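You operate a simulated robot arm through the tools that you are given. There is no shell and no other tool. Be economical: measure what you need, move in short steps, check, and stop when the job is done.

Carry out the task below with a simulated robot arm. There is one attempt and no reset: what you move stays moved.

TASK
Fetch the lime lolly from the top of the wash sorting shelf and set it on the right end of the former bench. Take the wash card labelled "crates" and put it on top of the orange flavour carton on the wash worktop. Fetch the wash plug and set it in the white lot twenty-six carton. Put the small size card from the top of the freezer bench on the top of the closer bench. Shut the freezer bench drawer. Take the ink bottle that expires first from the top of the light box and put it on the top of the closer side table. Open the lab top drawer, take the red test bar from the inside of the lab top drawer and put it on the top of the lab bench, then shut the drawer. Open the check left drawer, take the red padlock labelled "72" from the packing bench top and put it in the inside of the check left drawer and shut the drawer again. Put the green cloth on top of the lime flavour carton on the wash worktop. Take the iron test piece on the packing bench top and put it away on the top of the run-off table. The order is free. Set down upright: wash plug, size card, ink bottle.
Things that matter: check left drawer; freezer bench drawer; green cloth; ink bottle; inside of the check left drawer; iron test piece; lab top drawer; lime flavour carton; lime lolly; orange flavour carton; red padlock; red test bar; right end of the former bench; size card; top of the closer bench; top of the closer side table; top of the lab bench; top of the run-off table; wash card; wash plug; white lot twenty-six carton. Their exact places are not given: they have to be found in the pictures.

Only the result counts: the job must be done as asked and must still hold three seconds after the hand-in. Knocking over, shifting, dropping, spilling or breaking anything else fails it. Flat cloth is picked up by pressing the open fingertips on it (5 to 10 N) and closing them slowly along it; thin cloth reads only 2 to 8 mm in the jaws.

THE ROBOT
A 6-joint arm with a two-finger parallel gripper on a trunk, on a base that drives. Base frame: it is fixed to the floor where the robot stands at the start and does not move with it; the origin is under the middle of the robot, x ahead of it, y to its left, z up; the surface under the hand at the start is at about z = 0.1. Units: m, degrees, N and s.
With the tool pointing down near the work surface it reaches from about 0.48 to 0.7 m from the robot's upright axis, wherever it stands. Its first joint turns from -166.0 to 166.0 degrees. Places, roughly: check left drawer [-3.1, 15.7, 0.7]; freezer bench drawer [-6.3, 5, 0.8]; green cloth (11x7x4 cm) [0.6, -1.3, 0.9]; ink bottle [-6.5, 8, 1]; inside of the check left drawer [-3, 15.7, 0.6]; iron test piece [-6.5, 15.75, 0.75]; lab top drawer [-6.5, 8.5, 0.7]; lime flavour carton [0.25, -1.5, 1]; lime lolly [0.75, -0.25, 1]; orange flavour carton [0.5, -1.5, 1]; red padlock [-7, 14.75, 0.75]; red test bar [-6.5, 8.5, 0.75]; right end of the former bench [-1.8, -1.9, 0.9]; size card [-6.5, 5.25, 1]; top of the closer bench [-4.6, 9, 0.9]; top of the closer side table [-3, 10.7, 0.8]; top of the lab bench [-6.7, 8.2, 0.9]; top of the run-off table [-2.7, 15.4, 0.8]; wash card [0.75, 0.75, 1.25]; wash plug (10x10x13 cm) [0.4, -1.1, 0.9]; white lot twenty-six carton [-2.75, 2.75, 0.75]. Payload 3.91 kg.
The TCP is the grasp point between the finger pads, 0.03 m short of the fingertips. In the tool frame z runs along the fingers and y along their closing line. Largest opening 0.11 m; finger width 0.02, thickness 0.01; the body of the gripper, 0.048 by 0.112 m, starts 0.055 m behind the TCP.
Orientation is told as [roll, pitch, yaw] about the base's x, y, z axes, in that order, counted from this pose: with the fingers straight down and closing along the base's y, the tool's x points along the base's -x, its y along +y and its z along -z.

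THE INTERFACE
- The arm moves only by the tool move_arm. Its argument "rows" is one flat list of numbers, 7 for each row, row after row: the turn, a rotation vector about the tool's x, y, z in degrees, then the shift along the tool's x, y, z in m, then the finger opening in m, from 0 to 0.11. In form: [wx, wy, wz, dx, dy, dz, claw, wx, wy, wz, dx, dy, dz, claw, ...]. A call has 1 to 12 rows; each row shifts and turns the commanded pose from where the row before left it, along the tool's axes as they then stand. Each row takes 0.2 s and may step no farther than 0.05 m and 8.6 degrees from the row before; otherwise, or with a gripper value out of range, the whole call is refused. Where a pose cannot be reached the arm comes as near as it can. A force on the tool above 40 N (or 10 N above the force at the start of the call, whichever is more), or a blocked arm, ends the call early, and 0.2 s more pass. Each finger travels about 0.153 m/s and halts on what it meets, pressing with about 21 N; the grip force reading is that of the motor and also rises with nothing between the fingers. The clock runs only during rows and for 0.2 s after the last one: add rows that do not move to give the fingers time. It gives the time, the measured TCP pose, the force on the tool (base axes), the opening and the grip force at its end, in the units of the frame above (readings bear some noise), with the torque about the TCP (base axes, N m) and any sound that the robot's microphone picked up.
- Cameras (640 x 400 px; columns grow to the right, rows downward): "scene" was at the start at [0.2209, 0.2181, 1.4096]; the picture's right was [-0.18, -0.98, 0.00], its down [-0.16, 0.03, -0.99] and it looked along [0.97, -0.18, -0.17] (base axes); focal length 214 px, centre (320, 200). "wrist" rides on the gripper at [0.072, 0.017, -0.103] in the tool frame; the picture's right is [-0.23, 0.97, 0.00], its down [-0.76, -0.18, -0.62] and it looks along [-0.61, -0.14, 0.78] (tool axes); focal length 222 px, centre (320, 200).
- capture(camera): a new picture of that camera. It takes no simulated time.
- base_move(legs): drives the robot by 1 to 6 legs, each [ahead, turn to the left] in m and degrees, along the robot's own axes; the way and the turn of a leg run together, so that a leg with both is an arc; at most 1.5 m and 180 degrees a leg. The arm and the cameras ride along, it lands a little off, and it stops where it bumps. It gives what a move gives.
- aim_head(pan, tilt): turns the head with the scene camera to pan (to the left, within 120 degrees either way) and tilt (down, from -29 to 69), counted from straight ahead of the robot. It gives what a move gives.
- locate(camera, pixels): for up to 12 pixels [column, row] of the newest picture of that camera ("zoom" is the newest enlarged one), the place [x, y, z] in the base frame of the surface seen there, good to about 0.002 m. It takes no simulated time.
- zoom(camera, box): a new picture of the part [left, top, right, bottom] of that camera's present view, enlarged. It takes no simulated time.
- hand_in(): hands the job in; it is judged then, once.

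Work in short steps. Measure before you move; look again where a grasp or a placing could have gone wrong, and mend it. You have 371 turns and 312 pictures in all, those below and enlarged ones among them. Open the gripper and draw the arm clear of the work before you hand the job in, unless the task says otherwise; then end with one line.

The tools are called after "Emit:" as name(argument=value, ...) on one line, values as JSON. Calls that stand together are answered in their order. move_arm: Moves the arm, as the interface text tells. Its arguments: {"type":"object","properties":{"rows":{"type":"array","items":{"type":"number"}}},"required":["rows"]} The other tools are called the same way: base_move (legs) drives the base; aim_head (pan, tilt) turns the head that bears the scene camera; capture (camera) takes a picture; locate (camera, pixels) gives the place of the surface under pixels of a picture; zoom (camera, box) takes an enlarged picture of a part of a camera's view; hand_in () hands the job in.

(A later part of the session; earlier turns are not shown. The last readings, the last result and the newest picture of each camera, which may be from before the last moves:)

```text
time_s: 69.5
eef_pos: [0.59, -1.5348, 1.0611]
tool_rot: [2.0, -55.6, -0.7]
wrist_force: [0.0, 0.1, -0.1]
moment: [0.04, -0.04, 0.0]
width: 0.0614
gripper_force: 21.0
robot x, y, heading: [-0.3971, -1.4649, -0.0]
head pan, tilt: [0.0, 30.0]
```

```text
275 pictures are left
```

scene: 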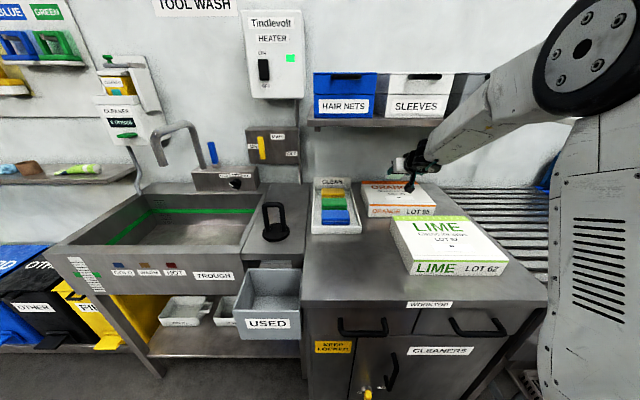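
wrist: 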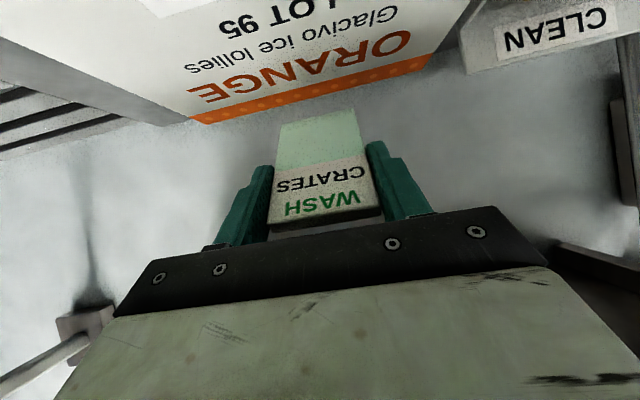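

Descend 45 mm vertically toward the carton top and check forces.

Emit:
move_arm(rows=[0, 0, 0, 0.0124, 0, 0.0085, 0.05, 0, 0, 0, 0.0124, 0, 0.0085, 0.05, 0, 0, 0, 0.0083, 0, 0.0057, 0.05, 0, 0, 0, 0, 0, 0, 0.05])

Emit:
zoom(camera="scene", box=[340, 130, 460, 230])

Emit:
capture(camera="wrist")

```text
time_s: 70.5
eef_pos: [0.5901, -1.5328, 1.0215]
tool_rot: [1.9, -55.7, -0.6]
wrist_force: [-0.3, 0.2, 9.2]
moment: [-0.22, -0.66, 0.04]
width: 0.0614
gripper_force: 21.0
robot x, y, heading: [-0.3957, -1.4609, 0.0]
head pan, tilt: [0.0, 30.0]
```

```text
4.00 times, centred on (400, 180) of scene
```

zoom: 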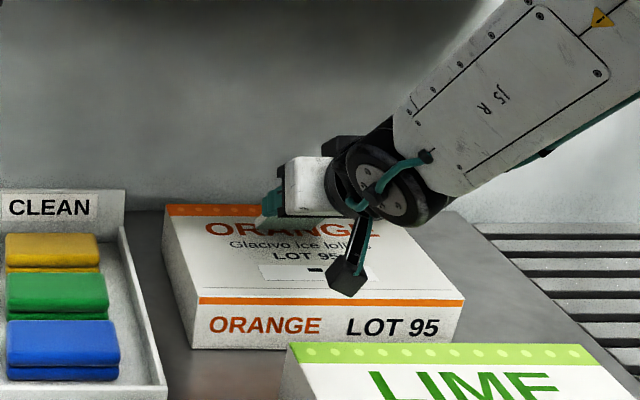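

```text
273 pictures are left
```

wrist: 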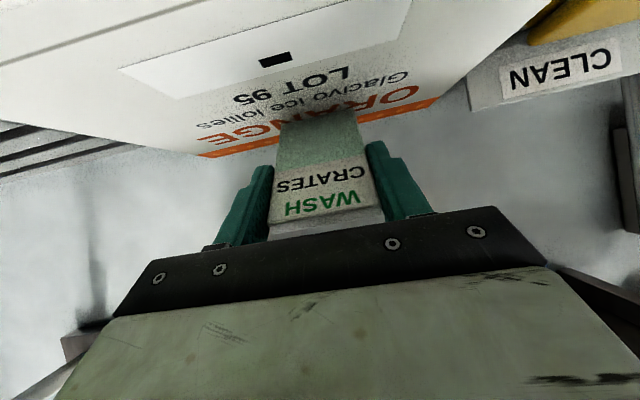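

Contact shows 9 N with the lever at the card's lower edge (7 cm ahead). I ease 2 mm, then open the fingers.

Emit:
move_arm(rows=[0, 0, 0, -0.0016, 0, -0.0011, 0.05, 0, 0, 0, 0, 0, 0, 0.07, 0, 0, 0, 0, 0, 0, 0.09, 0, 0, 0, 0, 0, 0, 0.09, 0, 0, 0, 0, 0, 0, 0.09])

Emit:
capture(camera="wrist")

```text
time_s: 71.7
eef_pos: [0.5887, -1.5349, 1.0225]
tool_rot: [1.9, -55.6, -0.6]
wrist_force: [-0.3, -0.1, -0.2]
moment: [-0.02, 0.01, -0.03]
width: 0.0901
gripper_force: 0.0
robot x, y, heading: [-0.3954, -1.4617, 0.2]
head pan, tilt: [0.0, 30.0]
```

```text
272 pictures are left
```

wrist: 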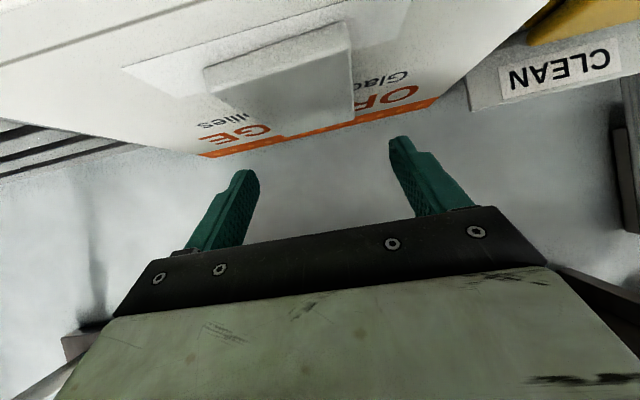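

The card lies flat on the orange carton. I retreat up and back out from under the shelf, then level the tool.

Emit:
move_arm(rows=[0, 0, 0, -0.033, 0, -0.0226, 0.09, 0, 0, 0, 0.0081, 0, -0.0429, 0.09, 0, 0, 0, 0.0081, 0, -0.0429, 0.09, 0, 0, 0, 0.0081, 0, -0.0429, 0.09, 0, 0, 0, 0.0081, 0, -0.0429, 0.09, 0, 8, 0, 0, 0, -0.015, 0.09, 0, 8, 0, 0, 0, -0.02, 0.09, 0, 8, 0, 0, 0, -0.03, 0.09, 0, 8, 0, 0, 0, -0.03, 0.09, 0, 8, 0, 0, 0, -0.04, 0.09, 0, 8, 0, 0, 0, -0.04, 0.09, 0, 7.6, 0, 0, 0, -0.04, 0.09])

Emit:
zoom(camera="scene", box=[280, 150, 480, 290])

```text
time_s: 74.3
eef_pos: [0.3302, -1.5437, 1.3072]
tool_rot: [1.9, -4.4, 2.0]
wrist_force: [-0.1, -0.7, 0.3]
moment: [0.04, 0.01, 0.0]
width: 0.0902
gripper_force: 0.1
out of reach, approached as far as the arm can: row 6
robot x, y, heading: [-0.3947, -1.4615, 0.2]
head pan, tilt: [0.0, 30.0]
```

```text
2.86 times, centred on (380, 220) of scene
```

zoom: 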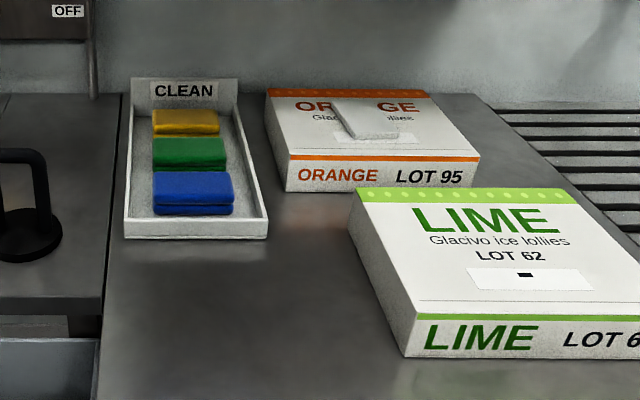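

Card placed well. I raise and retract the arm, then drive to stand in front of the cloth tray/plug.

Emit:
move_arm(rows=[0, 4.4, 0, 0.03, 0, -0.035, 0.09, -1.9, 0, 0, 0.03, 0, -0.035, 0.09, 0, 0, 2, 0.03, 0, -0.035, 0.09, 0, 0, 0, 0.03, 0, -0.035, 0.09])

Emit:
base_move(legs=[[-0.1, 0], [0, 90], [0.31, 0], [0, -90], [0.22, 0]])

Emit:
aim_head(pan=-20, tilt=40)

Emit:
capture(camera="scene")

```text
time_s: 75.3
eef_pos: [0.2085, -1.5553, 1.4425]
tool_rot: [3.8, 0.1, 0.2]
wrist_force: [0.5, 0.1, 0.4]
moment: [-0.03, 0.03, 0.01]
width: 0.09
gripper_force: 0.0
robot x, y, heading: [-0.3985, -1.4623, -0.2]
head pan, tilt: [0.0, 30.0]
```

```text
time_s: 87.0
eef_pos: [0.328, -1.2288, 1.4431]
tool_rot: [3.7, -0.1, 1.5]
wrist_force: [0.5, 0.4, -0.4]
moment: [-0.01, -0.01, -0.01]
width: 0.09
gripper_force: 0.1
robot x, y, heading: [-0.2751, -1.152, 1.5]
head pan, tilt: [0.0, 30.0]
```

```text
time_s: 87.9
eef_pos: [0.3283, -1.2284, 1.4423]
tool_rot: [3.8, 0.0, 1.5]
wrist_force: [0.6, 0.1, -0.1]
moment: [0.01, 0.03, -0.02]
width: 0.0901
gripper_force: 0.0
robot x, y, heading: [-0.275, -1.1478, 1.3]
head pan, tilt: [-20.0, 40.0]
```

```text
270 pictures are left
```

scene: 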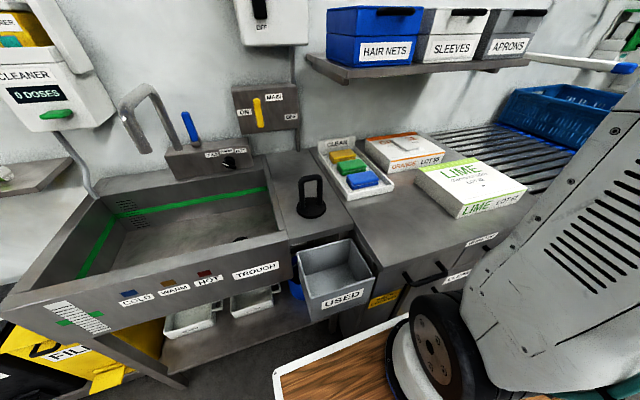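

Good view of tray at (350,170). I zoom for exact cloth edges.

Emit:
zoom(camera="scene", box=[290, 120, 410, 220])

```text
4.00 times, centred on (350, 170) of scene
```

zoom: 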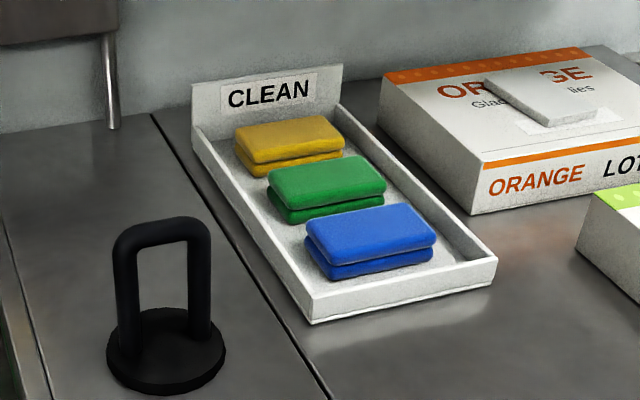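

Emit:
locate(camera="zoom", pixels=[[325, 182], [270, 172], [284, 208], [386, 184], [365, 156], [308, 225], [410, 207], [240, 130], [345, 140], [335, 205], [330, 212], [255, 165]])

```text
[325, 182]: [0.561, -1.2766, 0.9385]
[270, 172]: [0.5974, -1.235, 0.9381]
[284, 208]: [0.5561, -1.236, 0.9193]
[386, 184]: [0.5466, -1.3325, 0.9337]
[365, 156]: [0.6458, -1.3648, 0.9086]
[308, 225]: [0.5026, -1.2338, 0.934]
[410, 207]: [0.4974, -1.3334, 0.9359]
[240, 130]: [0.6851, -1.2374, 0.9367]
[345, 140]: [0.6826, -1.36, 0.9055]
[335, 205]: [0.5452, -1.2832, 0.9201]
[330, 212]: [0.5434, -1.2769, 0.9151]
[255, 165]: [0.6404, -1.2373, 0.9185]
```

Green cloth: x≈0.542–0.605, y≈−1.235…−1.335, top 0.938. I'll approach from the +y side, tilted, closing along x. First I yaw the tool −90° up high.

Emit:
move_arm(rows=[3.8, 0, 0, 0, 0, 0, 0.084, 0, 0, 8.3, 0, 0, 0, 0.084, 0, 0, 8.3, 0, 0, 0, 0.084, 0, 0, 8.3, 0, 0, 0, 0.084, 0, 0, 8.3, 0, 0, 0, 0.084, 0, 0, 8.3, 0, 0, 0, 0.084, 0, 0, 8.3, 0, 0, 0, 0.084, 0, 0, 8.3, 0, 0, 0, 0.084, 0, 0, 8.3, 0, 0, 0, 0.084, 0, 0, 8.3, 0, 0, 0, 0.084, 0, 0, 8.3, 0, 0, 0, 0.084, 0, 0, 8.3, 0, 0, 0, 0.084])

```text
time_s: 90.5
eef_pos: [0.3286, -1.2291, 1.4425]
tool_rot: [0.0, 0.0, -89.9]
wrist_force: [-0.9, -0.8, -0.2]
moment: [-0.02, -0.02, 0.02]
width: 0.0837
gripper_force: 0.0
robot x, y, heading: [-0.2746, -1.1507, 1.4]
head pan, tilt: [-20.0, 40.0]
```

Now move over to (0.573, −1.10) and descend beside the shelf end.

Emit:
move_arm(rows=[0, 0, 0, 0.0215, 0.0408, 0, 0.084, 0, 0, 0, 0.0215, 0.0408, 0, 0.084, 0, 0, 0, 0.0215, 0.0408, 0, 0.084, 0, 0, 0, 0.0215, 0.0408, 0, 0.084, 0, 0, 0, 0.0215, 0.0408, 0, 0.084, 0, 0, 0, 0.0215, 0.0408, 0, 0.084, 0, 0, 0, 0, 0, 0.048, 0.084, 0, 0, 0, 0, 0, 0.048, 0.084, 0, 0, 0, 0, 0, 0.048, 0.084, 0, 0, 0, 0, 0, 0.048, 0.084, 0, 0, 0, 0, 0, 0.048, 0.084])

Emit:
capture(camera="scene")

```text
time_s: 92.9
eef_pos: [0.5513, -1.1015, 1.1625]
tool_rot: [0.2, 0.0, -89.8]
wrist_force: [-0.4, 0.2, 0.7]
moment: [-0.04, -0.03, 0.02]
width: 0.084
gripper_force: 0.0
out of reach, approached as far as the arm can: row 4, 5, 6
robot x, y, heading: [-0.2771, -1.1498, 1.2]
head pan, tilt: [-20.0, 40.0]
```

```text
268 pictures are left
```

scene: 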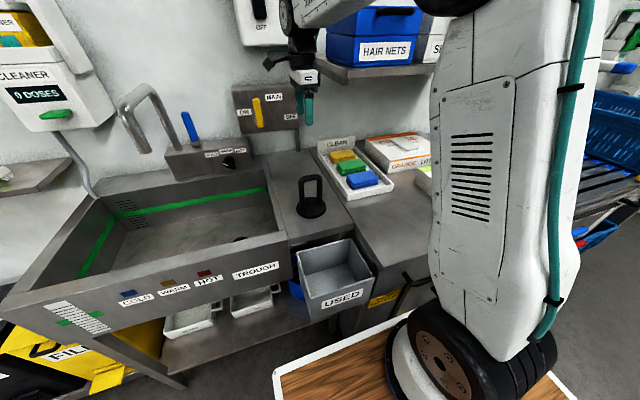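

Now tilt 34° about the closing axis (fingers toward −y) and nudge x to 0.573.

Emit:
move_arm(rows=[0, -8.6, 0, 0, 0.011, 0, 0.084, 0, -8.6, 0, 0, 0.011, 0, 0.084, 0, -8.6, 0, 0, 0, 0, 0.084, 0, -8.6, 0, 0, 0, 0, 0.084, 0, 0, 0, 0, 0, 0, 0.084])

Emit:
capture(camera="scene")

Emit:
capture(camera="wrist")

```text
time_s: 94.1
eef_pos: [0.5747, -1.1013, 1.1652]
tool_rot: [0.1, -34.5, -89.8]
wrist_force: [0.3, -0.1, 0.5]
moment: [-0.01, -0.02, 0.0]
width: 0.0838
gripper_force: 0.0
robot x, y, heading: [-0.2776, -1.1515, 1.6]
head pan, tilt: [-20.0, 40.0]
```

```text
267 pictures are left
```

scene: 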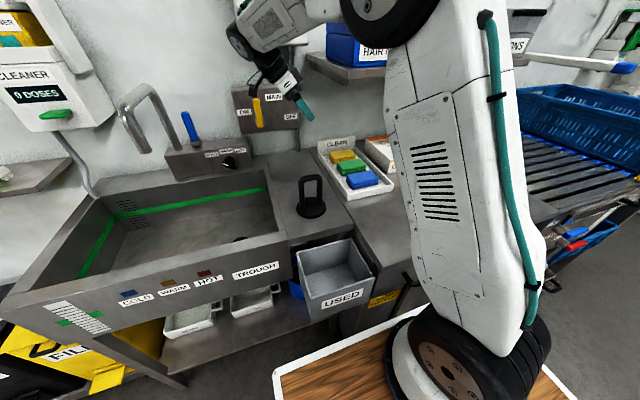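

```text
266 pictures are left
```

wrist: 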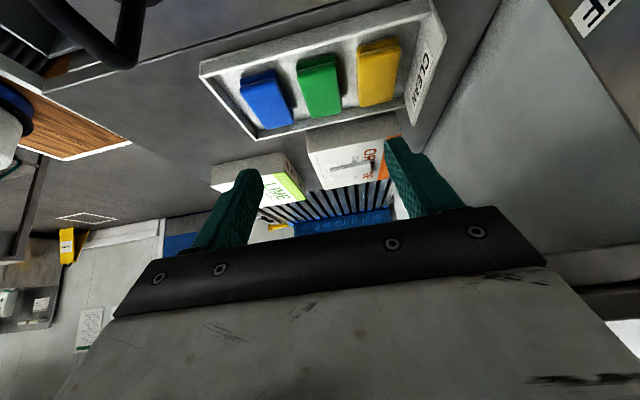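

From the wrist the green cloth is at (318,85). I zoom and measure its x edges.

Emit:
zoom(camera="wrist", box=[220, 20, 420, 145])

Emit:
locate(camera="wrist", pixels=[[301, 88], [304, 88], [338, 83], [335, 83], [320, 58], [326, 113], [278, 90], [360, 80], [318, 85], [348, 82], [290, 90], [330, 118]])

```text
3.20 times, centred on (320, 82) of wrist
```

zoom: 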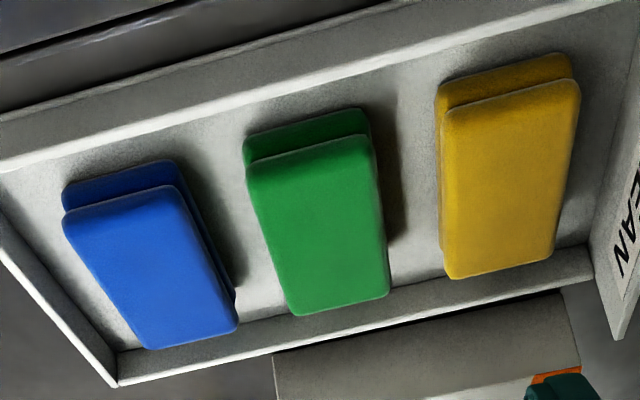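

```text
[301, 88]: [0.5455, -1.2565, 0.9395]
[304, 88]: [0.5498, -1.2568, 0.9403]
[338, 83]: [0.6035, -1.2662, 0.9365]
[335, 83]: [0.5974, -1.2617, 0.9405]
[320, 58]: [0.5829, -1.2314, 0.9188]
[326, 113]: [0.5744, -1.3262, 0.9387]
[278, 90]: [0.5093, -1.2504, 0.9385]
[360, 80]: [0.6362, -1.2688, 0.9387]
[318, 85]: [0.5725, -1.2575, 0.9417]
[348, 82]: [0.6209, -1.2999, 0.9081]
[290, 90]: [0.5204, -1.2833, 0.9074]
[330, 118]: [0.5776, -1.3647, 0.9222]
```

Green cloth x 0.5445–0.605, centre y≈−1.283. I advance along the tool axis, stopping 6 cm short.

Emit:
move_arm(rows=[0, 0, 0, -0.0033, 0, 0.045, 0.084, 0, 0, 0, -0.0033, 0, 0.045, 0.084, 0, 0, 0, -0.0033, 0, 0.045, 0.084, 0, 0, 0, -0.0033, 0, 0.045, 0.084, 0, 0, 0, -0.0033, 0, 0.045, 0.084, 0, 0, 0, 0, 0, 0, 0.084])

Emit:
capture(camera="wrist")

Emit:
capture(camera="scene")

```text
time_s: 95.5
eef_pos: [0.5753, -1.2427, 0.9883]
tool_rot: [0.0, -34.4, -89.8]
wrist_force: [0.0, 0.4, 0.5]
moment: [0.03, 0.01, -0.05]
width: 0.0839
gripper_force: 0.0
robot x, y, heading: [-0.2754, -1.1478, 1.5]
head pan, tilt: [-20.0, 40.0]
```

```text
264 pictures are left
```

wrist: 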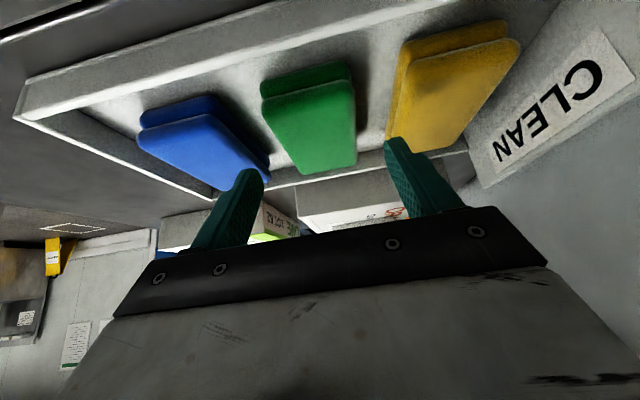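

```text
263 pictures are left
```

scene: 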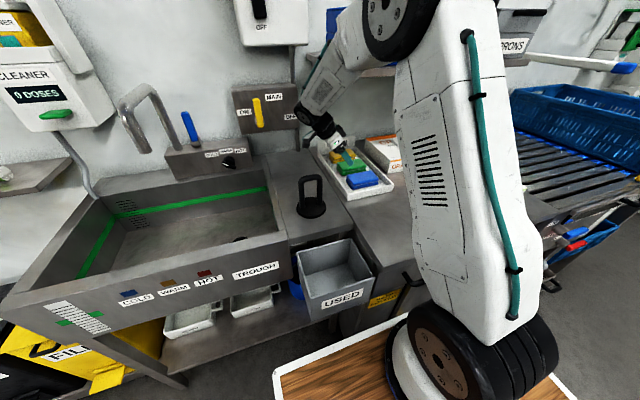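

Aligned between blue and yellow. Advance the last 57 mm slowly.

Emit:
move_arm(rows=[0, 0, 0, 0, 0, 0.015, 0.084, 0, 0, 0, 0, 0, 0.015, 0.084, 0, 0, 0, 0, 0, 0.014, 0.084, 0, 0, 0, 0, 0, 0.012, 0.084, 0, 0, 0, 0, 0, 0, 0.084])

Emit:
capture(camera="wrist")

```text
time_s: 96.7
eef_pos: [0.5745, -1.2738, 0.9427]
tool_rot: [0.0, -34.4, -89.8]
wrist_force: [-0.4, -0.3, -0.3]
moment: [0.01, -0.03, -0.02]
width: 0.0842
gripper_force: 0.1
robot x, y, heading: [-0.276, -1.1505, 1.5]
head pan, tilt: [-20.0, 40.0]
```

```text
262 pictures are left
```

wrist: 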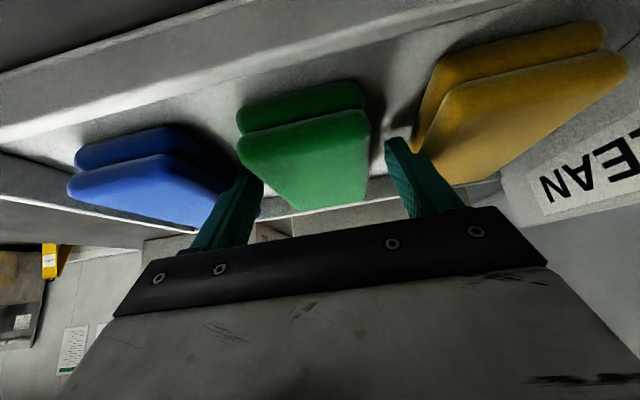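

Fingers straddle green. I go 3 mm deeper and close slowly.

Emit:
move_arm(rows=[0, 0, 0, 0, 0, 0.003, 0.084, 0, 0, 0, 0, 0, 0, 0.07, 0, 0, 0, 0, 0, 0, 0.06, 0, 0, 0, 0, 0, 0, 0.05, 0, 0, 0, 0, 0, 0, 0.04, 0, 0, 0, 0, 0, 0, 0.04])

Emit:
capture(camera="wrist")

```text
time_s: 98.1
eef_pos: [0.576, -1.274, 0.9411]
tool_rot: [-0.1, -34.4, -89.8]
wrist_force: [-0.3, -0.4, 0.6]
moment: [0.02, 0.02, 0.02]
width: 0.0614
gripper_force: 20.8
robot x, y, heading: [-0.2759, -1.1512, 1.5]
head pan, tilt: [-20.0, 40.0]
```

```text
261 pictures are left
```

wrist: 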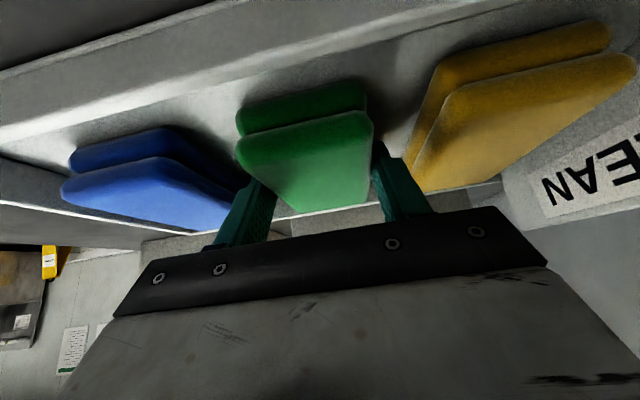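

Gripped at 61 mm. I retreat along the tool axis.

Emit:
move_arm(rows=[0, 0, 0, 0, 0, -0.02, 0.04, 0, 0, 0, 0, 0, -0.04, 0.04, 0, 0, 0, 0.0033, 0, -0.045, 0.04, 0, 0, 0, 0.0033, 0, -0.045, 0.04, 0, 0, 0, 0.0033, 0, -0.045, 0.04, 0, 0, 0, 0.0033, 0, -0.045, 0.04, 0, 0, 0, 0.0033, 0, -0.045, 0.04, 0, 0, 0, 0, 0, 0, 0.04])

Emit:
capture(camera="wrist")

```text
time_s: 99.9
eef_pos: [0.5725, -1.0998, 1.1677]
tool_rot: [0.1, -34.3, -89.8]
wrist_force: [0.7, 0.3, -0.4]
moment: [0.02, -0.01, 0.02]
width: 0.0615
gripper_force: 21.1
robot x, y, heading: [-0.2748, -1.1528, 1.5]
head pan, tilt: [-20.0, 40.0]
```

```text
260 pictures are left
```

wrist: 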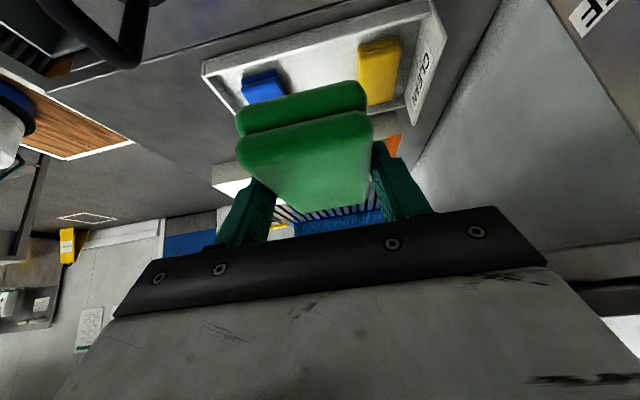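

Cloth held. I back the base 0.12 m first for arm room.

Emit:
base_move(legs=[[-0.12, 0]])

Emit:
move_arm(rows=[0, 0, 0, 0, -0.042, 0, 0.04, 0, 0, 0, 0, -0.042, 0, 0.04, 0, 0, 0, 0, -0.042, 0, 0.04, 0, 0, 0, -0.0351, 0, 0.0323, 0.04, 0, 0, 0, -0.0351, 0, 0.0323, 0.04, 0, 0, 0, -0.0351, 0, 0.0323, 0.04, 0, 0, 0, -0.0351, 0, 0.0323, 0.04, 0, 0, 0, -0.0351, 0, 0.0323, 0.04])

Emit:
capture(camera="scene")

```text
time_s: 101.1
eef_pos: [0.4507, -1.1024, 1.1663]
tool_rot: [0.0, -34.5, -89.7]
wrist_force: [-0.2, -0.3, -0.2]
moment: [0.01, 0.01, -0.02]
width: 0.0615
gripper_force: 20.9
robot x, y, heading: [-0.4, -1.15, 1.1]
head pan, tilt: [-20.0, 40.0]
```

```text
time_s: 102.9
eef_pos: [0.3258, -1.3408, 1.1345]
tool_rot: [0.0, -34.4, -89.8]
wrist_force: [-0.6, 0.1, -0.6]
moment: [0.03, 0.01, 0.01]
width: 0.0614
gripper_force: 20.8
robot x, y, heading: [-0.3945, -1.1566, 1.3]
head pan, tilt: [-20.0, 40.0]
```

```text
259 pictures are left
```

scene: 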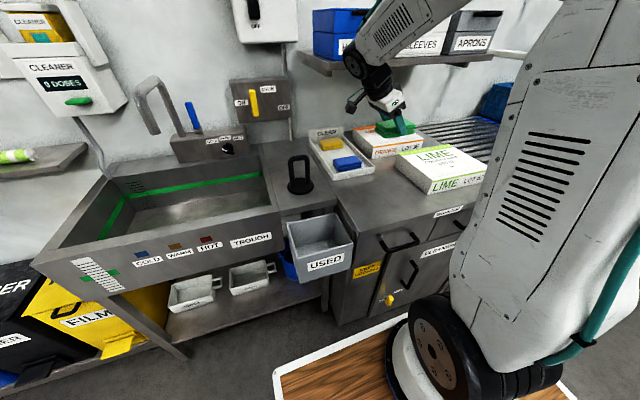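

Continue over the lime carton to z≈1.06.

Emit:
move_arm(rows=[0, 0, 0, -0.0258, 0, 0.0328, 0.04, 0, 0, 0, -0.0258, 0, 0.0328, 0.04, 0, 0, 0, -0.0258, 0, 0.0328, 0.04, 0, 0, 0, -0.0258, 0, 0.0328, 0.04, 0, 0, 0, -0.0258, 0, 0.0328, 0.04, 0, 0, 0, -0.0258, 0, 0.0328, 0.04, 0, 0, 0, 0, 0, 0, 0.04])

Emit:
capture(camera="scene")

Emit:
capture(camera="wrist")

```text
time_s: 104.5
eef_pos: [0.3273, -1.5776, 1.0584]
tool_rot: [0.0, -34.4, -89.8]
wrist_force: [-0.2, -0.5, 0.5]
moment: [-0.02, 0.05, 0.0]
width: 0.0613
gripper_force: 21.0
robot x, y, heading: [-0.3969, -1.1552, 1.4]
head pan, tilt: [-20.0, 40.0]
```

```text
258 pictures are left
```

scene: 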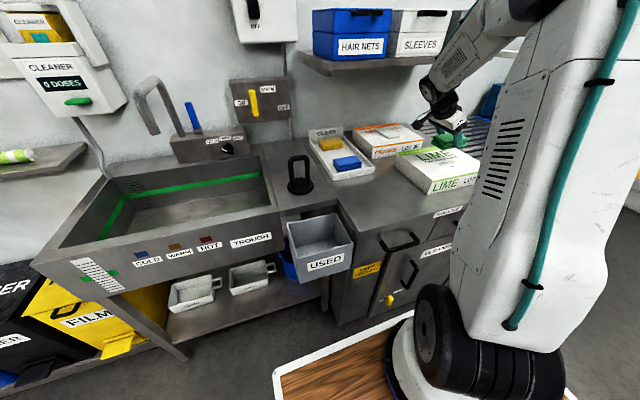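

```text
257 pictures are left
```

wrist: 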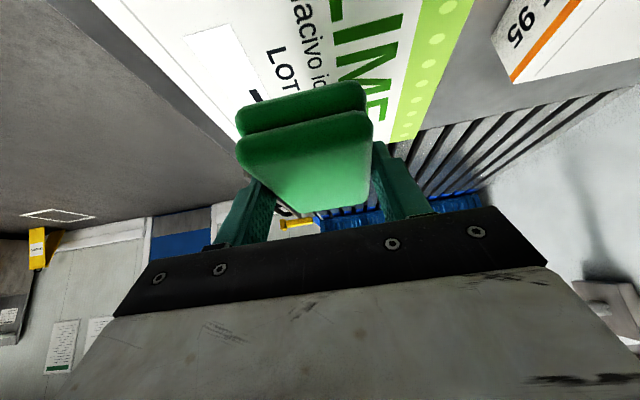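

Descend 55 mm vertically.

Emit:
move_arm(rows=[0, 0, 0, 0.0085, 0, 0.0124, 0.04, 0, 0, 0, 0.0085, 0, 0.0124, 0.04, 0, 0, 0, 0.0085, 0, 0.0124, 0.04, 0, 0, 0, 0.0057, 0, 0.0082, 0.04, 0, 0, 0, 0, 0, 0, 0.04])

Emit:
zoom(camera="scene", box=[380, 90, 520, 210])

```text
time_s: 105.7
eef_pos: [0.3275, -1.5773, 1.004]
tool_rot: [0.0, -34.4, -89.8]
wrist_force: [1.2, 0.4, -0.7]
moment: [0.02, 0.01, 0.0]
width: 0.0615
gripper_force: 20.9
robot x, y, heading: [-0.4006, -1.1547, 1.5]
head pan, tilt: [-20.0, 40.0]
```

```text
3.33 times, centred on (450, 150) of scene
```

zoom: 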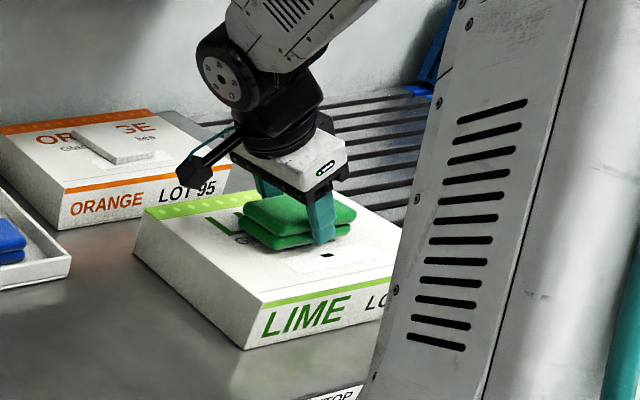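

Almost touching. I lower in 3 mm steps until force appears.

Emit:
move_arm(rows=[0, 0, 0, 0.0017, 0, 0.0025, 0.04, 0, 0, 0, 0.0017, 0, 0.0025, 0.04, 0, 0, 0, 0, 0, 0, 0.04])

```text
time_s: 106.5
eef_pos: [0.3284, -1.5775, 0.9975]
tool_rot: [0.0, -34.4, -89.7]
wrist_force: [-0.7, 0.0, -1.1]
moment: [-0.02, -0.03, 0.02]
width: 0.0613
gripper_force: 21.1
robot x, y, heading: [-0.3977, -1.1502, 1.4]
head pan, tilt: [-20.0, 40.0]
```

Emit:
move_arm(rows=[0, 0, 0, 0.0014, 0, 0.002, 0.04, 0, 0, 0, 0.0014, 0, 0.002, 0.04, 0, 0, 0, 0, 0, 0, 0.04])

```text
time_s: 107.3
eef_pos: [0.3267, -1.5791, 0.9952]
tool_rot: [0.4, -34.7, -89.9]
wrist_force: [1.3, 0.4, 32.8]
moment: [-0.18, 0.15, -0.1]
width: 0.0619
gripper_force: 20.7
robot x, y, heading: [-0.3985, -1.1543, 1.2]
head pan, tilt: [-20.0, 40.0]
```

Firm contact (33 N). I ease 2 mm, then release.

Emit:
move_arm(rows=[0, 0, 0, -0.0014, 0, -0.002, 0.04, 0, 0, 0, 0, 0, 0, 0.065, 0, 0, 0, 0, 0, 0, 0.08, 0, 0, 0, 0, 0, 0, 0.09, 0, 0, 0, 0, 0, 0, 0.09])

Emit:
move_arm(rows=[0, 0, 0, 0, 0, -0.03, 0.09, 0, 0, 0, 0, 0, -0.045, 0.09, 0, 0, 0, 0, 0, -0.045, 0.09, 0, 0, 0, 0, 0, -0.045, 0.09, 0, 8.6, 0, 0, 0, 0, 0.09, 0, 8.6, 0, 0, 0, 0, 0.09, 0, 8.6, 0, 0, 0, 0, 0.09, 0, 8.6, 0, 0, 0, 0, 0.09, 0, 0, 0, 0, 0, -0.045, 0.09, 0, 0, 0, 0, 0, -0.045, 0.09])

Emit:
capture(camera="scene")

```text
time_s: 108.5
eef_pos: [0.3266, -1.5786, 0.9944]
tool_rot: [0.1, -34.3, -89.9]
wrist_force: [0.4, 0.0, 0.4]
moment: [0.0, -0.01, 0.01]
width: 0.09
gripper_force: 0.0
robot x, y, heading: [-0.3997, -1.1522, 1.3]
head pan, tilt: [-20.0, 40.0]
```

```text
time_s: 110.7
eef_pos: [0.3274, -1.487, 1.2196]
tool_rot: [0.1, 0.2, -89.8]
wrist_force: [0.5, 0.7, 1.0]
moment: [0.02, 0.01, 0.02]
width: 0.0897
gripper_force: 0.1
robot x, y, heading: [-0.3995, -1.1546, 1.5]
head pan, tilt: [-20.0, 40.0]
```

```text
255 pictures are left
```

scene: 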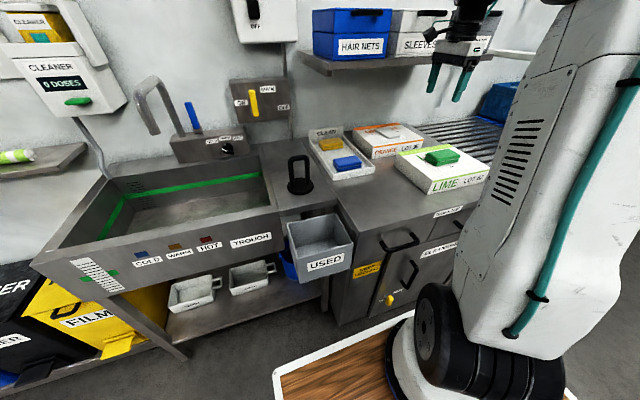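

The green cloth sits on the lime carton. I raise and tuck the arm, then drive to the lolly.

Emit:
move_arm(rows=[0, 0, 0, 0.03, -0.015, -0.035, 0.09, 0, 0, 0, 0.03, -0.015, -0.035, 0.09, 0, 0, 0, 0.03, -0.015, -0.035, 0.09, 0, 0, 0, 0.03, -0.015, -0.035, 0.09, 0, 0, 0, 0.03, -0.015, -0.035, 0.09, 0, 0, 0, 0.03, -0.015, -0.03, 0.09, 0, 0, 0, 0.03, -0.01, 0, 0.09, 0, 0, 0, 0.03, 0, 0, 0.09])

Emit:
base_move(legs=[[-0.15, 0], [0, 89], [1.05, 0], [0, -90], [0.35, 0]])

Emit:
aim_head(pan=-15, tilt=30)

Emit:
capture(camera="scene")

```text
time_s: 112.5
eef_pos: [0.226, -1.2447, 1.4249]
tool_rot: [0.0, 0.0, -89.8]
wrist_force: [0.3, -0.7, 0.1]
moment: [0.03, 0.03, 0.01]
width: 0.0898
gripper_force: 0.0
robot x, y, heading: [-0.3984, -1.1554, 1.4]
head pan, tilt: [-20.0, 40.0]
```

```text
time_s: 128.4
eef_pos: [0.4343, -0.2015, 1.4245]
tool_rot: [-0.1, 0.0, -90.9]
wrist_force: [-0.1, -0.3, -0.8]
moment: [-0.01, 0.02, 0.01]
width: 0.09
gripper_force: 0.0
robot x, y, heading: [-0.189, -0.1002, 0.5]
head pan, tilt: [-20.0, 40.0]
```

```text
time_s: 129.1
eef_pos: [0.4341, -0.202, 1.4238]
tool_rot: [0.1, 0.1, -90.9]
wrist_force: [-0.2, -0.2, 0.8]
moment: [0.0, 0.05, 0.01]
width: 0.0898
gripper_force: 0.0
robot x, y, heading: [-0.1892, -0.0963, 0.5]
head pan, tilt: [-15.0, 30.0]
```

```text
254 pictures are left
```

scene: 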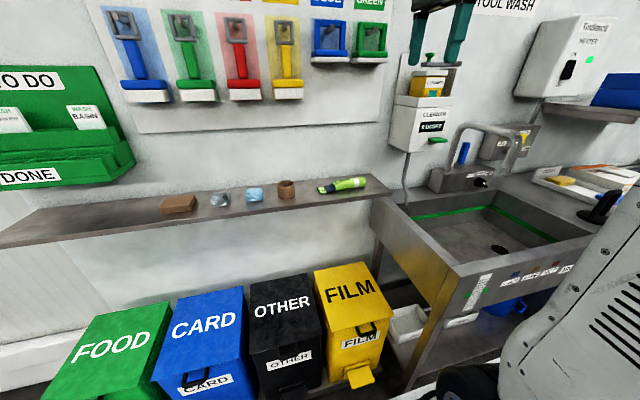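

Lolly at (342,185). I zoom and measure it plus the brushes and cleaner box above.

Emit:
zoom(camera="scene", box=[300, 160, 400, 220])

Emit:
locate(camera="zoom", pixels=[[125, 190], [150, 175], [165, 210], [230, 165], [240, 200], [300, 145], [330, 130], [390, 115], [410, 145], [400, 180], [350, 185], [280, 200]])

Emit:
locate(camera="scene", pixels=[[330, 58], [375, 60], [285, 95], [425, 130], [400, 120], [440, 80]])

```text
6.40 times, centred on (350, 190) of scene
```

zoom: 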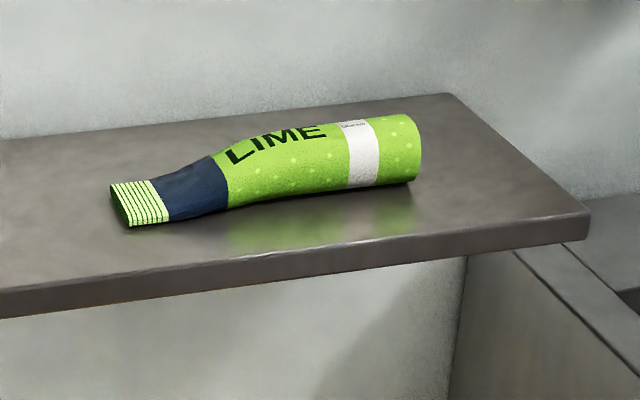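

```text
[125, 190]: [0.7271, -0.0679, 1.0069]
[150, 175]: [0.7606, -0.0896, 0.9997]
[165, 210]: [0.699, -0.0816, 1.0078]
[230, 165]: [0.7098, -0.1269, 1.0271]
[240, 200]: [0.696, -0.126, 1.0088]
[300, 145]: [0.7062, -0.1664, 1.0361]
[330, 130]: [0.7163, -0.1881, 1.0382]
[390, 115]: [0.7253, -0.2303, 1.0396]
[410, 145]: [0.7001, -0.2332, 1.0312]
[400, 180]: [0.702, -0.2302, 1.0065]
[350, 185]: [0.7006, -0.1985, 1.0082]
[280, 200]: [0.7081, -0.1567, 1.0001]
```

```text
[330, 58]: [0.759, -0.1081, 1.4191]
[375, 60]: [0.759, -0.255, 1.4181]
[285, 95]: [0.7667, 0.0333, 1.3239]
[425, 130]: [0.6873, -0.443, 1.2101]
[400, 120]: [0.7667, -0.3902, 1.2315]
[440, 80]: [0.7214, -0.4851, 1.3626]
```

Lolly axis x≈0.718, y −0.065…−0.235, about 4 cm thick. The squeegees above stick out to x=0.759, so I drop in front of the shelf first, then go in at low height.

Emit:
move_arm(rows=[0, 0, -0.9, 0.0053, 0.0166, 0.0434, 0.08, 0, 0, 0, 0.0053, 0.0166, 0.0434, 0.08, 0, 0, 0, 0.0053, 0.0166, 0.0434, 0.08, 0, 0, 0, 0.0053, 0.0166, 0.0434, 0.08, 0, 0, 0, 0.0053, 0.0166, 0.0434, 0.08, 0, 0, 0, 0.0053, 0.0166, 0.0434, 0.08, 0, 0, 0, 0.0053, 0.0166, 0.0434, 0.08, 0, 0, 0, 0, 0, 0, 0.08])

Emit:
capture(camera="scene")

Emit:
capture(camera="wrist")

```text
time_s: 130.9
eef_pos: [0.5518, -0.1651, 1.1195]
tool_rot: [0.0, -0.1, -89.9]
wrist_force: [0.5, 0.0, -0.5]
moment: [-0.01, -0.03, -0.02]
width: 0.0799
gripper_force: 0.1
robot x, y, heading: [-0.1922, -0.0952, 0.6]
head pan, tilt: [-15.0, 30.0]
```

```text
252 pictures are left
```

scene: 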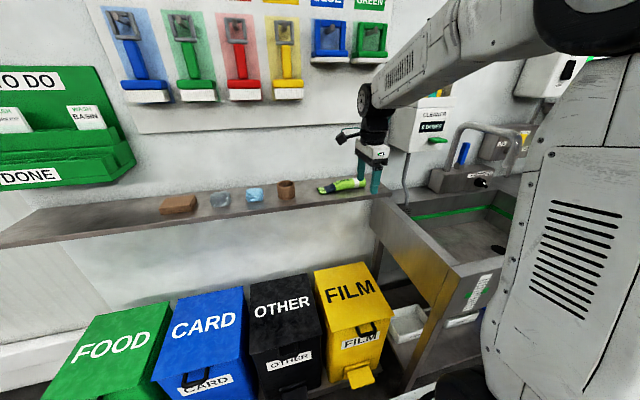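

```text
251 pictures are left
```

wrist: 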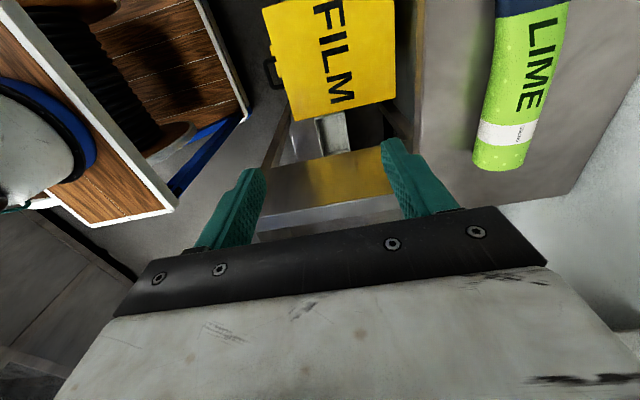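

The wrist view shows the lolly from above at (520,80). I measure its edges.

Emit:
locate(camera="wrist", pixels=[[492, 60], [556, 60], [525, 60], [478, 140], [530, 145], [503, 160], [498, 15], [564, 15], [530, 20], [545, 100]])

```text
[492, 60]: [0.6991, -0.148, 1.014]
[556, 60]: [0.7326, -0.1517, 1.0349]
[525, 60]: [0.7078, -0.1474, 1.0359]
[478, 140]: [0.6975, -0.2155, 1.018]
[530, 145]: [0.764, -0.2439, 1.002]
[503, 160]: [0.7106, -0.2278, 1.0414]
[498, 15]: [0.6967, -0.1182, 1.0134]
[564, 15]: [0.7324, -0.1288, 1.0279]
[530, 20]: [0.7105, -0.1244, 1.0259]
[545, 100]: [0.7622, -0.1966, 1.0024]
```

Centre x≈0.717, top 1.041. Move in over it and down to z≈1.036.

Emit:
move_arm(rows=[0, 0, 0, 0, 0.0415, 0, 0.08, 0, 0, 0, 0, 0.0415, 0, 0.08, 0, 0, 0, 0, 0.0415, 0, 0.08, 0, 0, 0, 0, 0.0415, 0, 0.08, 0, 0, 0, 0, 0, 0.02, 0.08, 0, 0, 0, 0, 0, 0.02, 0.08, 0, 0, 0, 0, 0, 0.02, 0.08, 0, 0, 0, 0, 0, 0.0, 0.08])

Emit:
capture(camera="wrist")

Emit:
zoom(camera="scene", box=[300, 60, 460, 220])

```text
time_s: 132.7
eef_pos: [0.7182, -0.1642, 1.0622]
tool_rot: [0.0, -0.1, -90.0]
wrist_force: [-0.2, 0.3, -0.6]
moment: [-0.04, 0.01, 0.0]
width: 0.0799
gripper_force: 0.0
robot x, y, heading: [-0.1921, -0.0973, 0.4]
head pan, tilt: [-15.0, 30.0]
```

```text
250 pictures are left
```

wrist: 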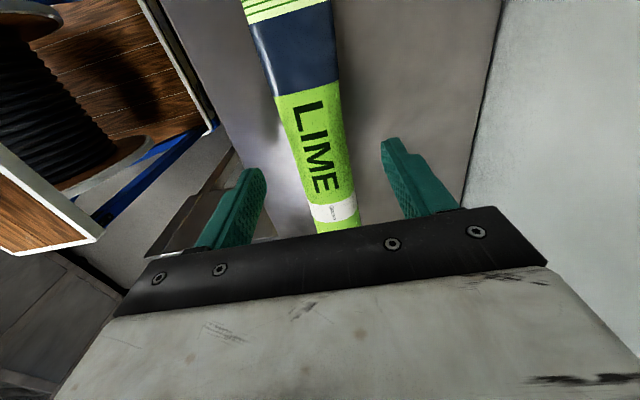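

```text
2.50 times, centred on (380, 140) of scene
```

zoom: 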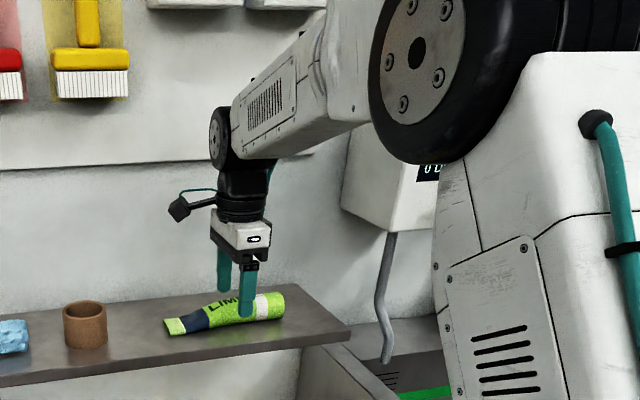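

Straddling well. I lower 26 mm and close.

Emit:
move_arm(rows=[0, 0, 0, 0, 0, 0.013, 0.08, 0, 0, 0, 0, 0, 0.012, 0.08, 0, 0, 0, 0, 0, 0, 0.06, 0, 0, 0, 0, 0, 0, 0.045, 0, 0, 0, 0, 0, 0, 0.03, 0, 0, 0, 0, 0, 0, 0.02, 0, 0, 0, 0, 0, 0, 0.02])

```text
time_s: 134.3
eef_pos: [0.7157, -0.1644, 1.037]
tool_rot: [0.0, 0.0, -90.0]
wrist_force: [-0.8, -0.2, 0.7]
moment: [-0.03, 0.04, 0.01]
width: 0.0376
gripper_force: 20.8
robot x, y, heading: [-0.1843, -0.1008, 0.5]
head pan, tilt: [-15.0, 30.0]
```

Gripped at 37.6 mm. I lift, draw back out and raise.

Emit:
move_arm(rows=[0, 0, 0, 0, 0, -0.03, 0.02, 0, 0, 0, 0, 0, -0.04, 0.02, 0, 0, 0, 0, -0.0415, 0, 0.02, 0, 0, 0, 0, -0.0415, 0, 0.02, 0, 0, 0, 0, -0.0415, 0, 0.02, 0, 0, 0, 0, -0.0415, -0.01, 0.02, 0, 0, 0, 0, -0.02, -0.045, 0.02, 0, 0, 0, 0, -0.02, -0.045, 0.02, 0, 0, 0, 0, -0.02, -0.045, 0.02, 0, 0, 0, 0, -0.02, -0.045, 0.02, 0, 0, 0, 0, 0, -0.045, 0.02])

Emit:
capture(camera="wrist")

Emit:
base_move(legs=[[-0.5, 0], [0, -90], [0.8, 0]])

Emit:
aim_head(pan=-40, tilt=15)

Emit:
capture(camera="scene")

```text
time_s: 136.7
eef_pos: [0.4725, -0.1656, 1.3403]
tool_rot: [0.0, 0.0, -90.2]
wrist_force: [0.8, -0.1, -1.0]
moment: [0.0, 0.03, 0.0]
width: 0.0371
gripper_force: 20.7
robot x, y, heading: [-0.1877, -0.0969, 0.5]
head pan, tilt: [-15.0, 30.0]
```

```text
248 pictures are left
```

wrist: 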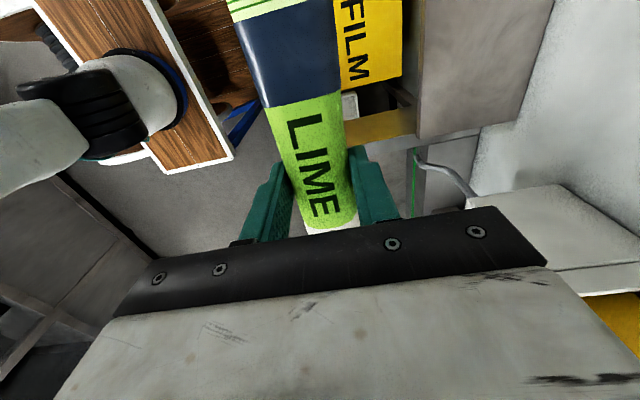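

```text
time_s: 147.3
eef_pos: [-0.7284, -1.5622, 1.3398]
tool_rot: [0.0, 0.0, -179.6]
wrist_force: [0.0, 0.2, -1.2]
moment: [-0.03, 0.02, -0.07]
width: 0.0377
gripper_force: 20.6
robot x, y, heading: [-0.6665, -0.9013, -89.3]
head pan, tilt: [-15.0, 30.0]
```

```text
time_s: 148.2
eef_pos: [-0.7278, -1.5615, 1.3402]
tool_rot: [0.0, 0.0, -179.6]
wrist_force: [-0.1, 0.3, -1.3]
moment: [0.01, -0.03, -0.03]
width: 0.0376
gripper_force: 21.0
robot x, y, heading: [-0.6596, -0.9057, -89.3]
head pan, tilt: [-40.0, 15.0]
```

```text
247 pictures are left
```

scene: 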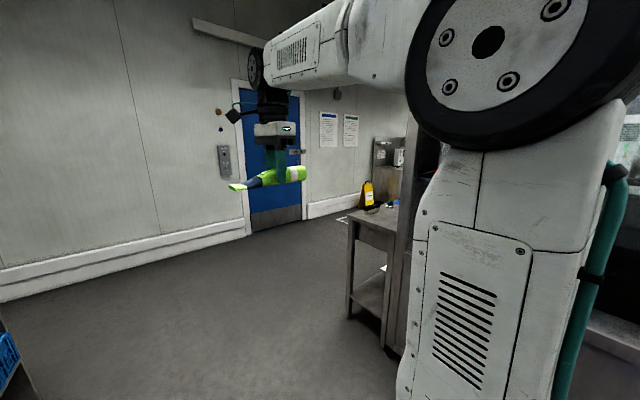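

The former bench end is the table at (385,220). I drive down to y≈−1.85 and turn toward it.

Emit:
base_move(legs=[[0.95, 0], [0, -90]])

Emit:
aim_head(pan=10, tilt=25)

Emit:
capture(camera="scene")

```text
time_s: 156.9
eef_pos: [-1.3136, -1.7884, 1.3402]
tool_rot: [0.0, 0.0, 90.7]
wrist_force: [-0.1, -0.2, -1.4]
moment: [-0.03, 0.01, 0.03]
width: 0.0375
gripper_force: 21.0
robot x, y, heading: [-0.6483, -1.8489, -179.0]
head pan, tilt: [-40.0, 15.0]
```

```text
time_s: 158.1
eef_pos: [-1.3147, -1.789, 1.3395]
tool_rot: [0.0, 0.1, 90.6]
wrist_force: [-0.1, 0.3, -1.5]
moment: [0.0, 0.0, 0.02]
width: 0.0375
gripper_force: 21.4
robot x, y, heading: [-0.6504, -1.8528, -179.0]
head pan, tilt: [10.0, 25.0]
```

```text
246 pictures are left
```

scene: 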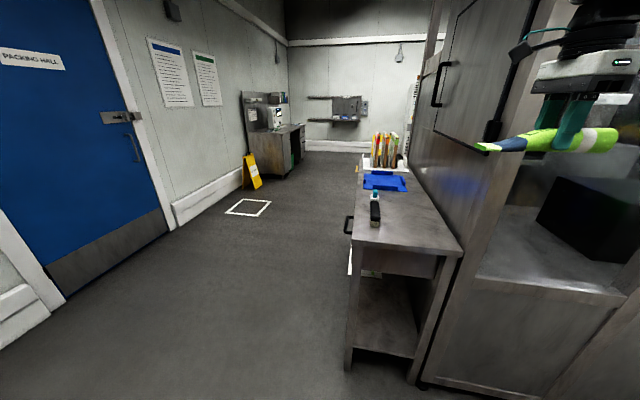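

The near bench end is empty up to the black handled tool at (376,210). I measure the top.

Emit:
zoom(camera="scene", box=[330, 120, 480, 280])

Emit:
locate(camera="scene", pixels=[[356, 240], [455, 248], [440, 210], [365, 210], [376, 215], [376, 195], [400, 230], [385, 185], [402, 205], [430, 165], [520, 240], [352, 225]])

```text
2.50 times, centred on (405, 200) of scene
```

zoom: 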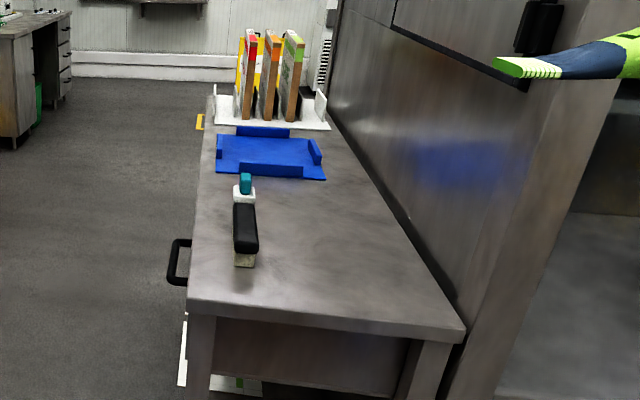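

```text
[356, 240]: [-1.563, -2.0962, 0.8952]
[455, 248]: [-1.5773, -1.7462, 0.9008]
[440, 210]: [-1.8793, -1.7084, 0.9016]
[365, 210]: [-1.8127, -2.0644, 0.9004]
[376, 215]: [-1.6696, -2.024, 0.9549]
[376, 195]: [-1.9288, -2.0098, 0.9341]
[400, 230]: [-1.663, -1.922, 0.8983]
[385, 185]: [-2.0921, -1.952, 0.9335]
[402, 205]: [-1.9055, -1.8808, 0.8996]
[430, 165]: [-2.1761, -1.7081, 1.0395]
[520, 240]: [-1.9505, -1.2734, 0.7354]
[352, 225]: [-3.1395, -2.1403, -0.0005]
```

Bench top: near edge x≈−1.56, y −2.10…−1.71, z 0.90; the machine panel is at y≈−1.70. I shift the arm 6 cm away from the machine, then drive 0.28 m closer.

Emit:
move_arm(rows=[0, 0, 0, 0.035, 0, 0, 0.02, 0, 0, 0, 0.03, 0, 0, 0.02])

Emit:
base_move(legs=[[0.28, 0]])

Emit:
capture(camera="scene")

```text
time_s: 158.7
eef_pos: [-1.3143, -1.8531, 1.3384]
tool_rot: [0.0, 0.0, 90.6]
wrist_force: [0.1, 0.7, -0.9]
moment: [0.0, 0.0, -0.02]
width: 0.0374
gripper_force: 21.0
robot x, y, heading: [-0.6537, -1.854, -179.1]
head pan, tilt: [10.0, 25.0]
```

```text
time_s: 160.6
eef_pos: [-1.5927, -1.8553, 1.339]
tool_rot: [0.0, 0.0, 90.4]
wrist_force: [-0.1, -0.6, 0.0]
moment: [-0.01, 0.03, 0.0]
width: 0.0374
gripper_force: 21.1
robot x, y, heading: [-0.9305, -1.855, -179.1]
head pan, tilt: [10.0, 25.0]
```

```text
244 pictures are left
```

scene: 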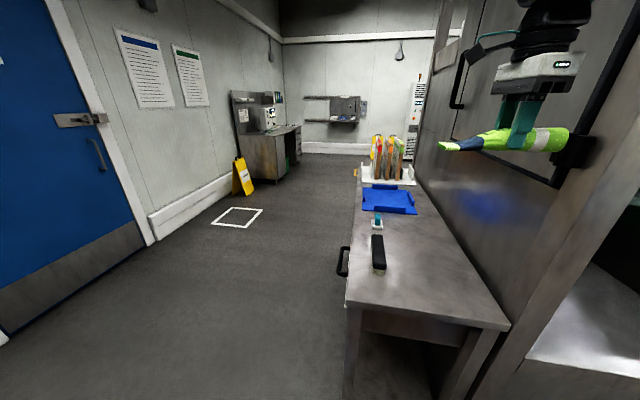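

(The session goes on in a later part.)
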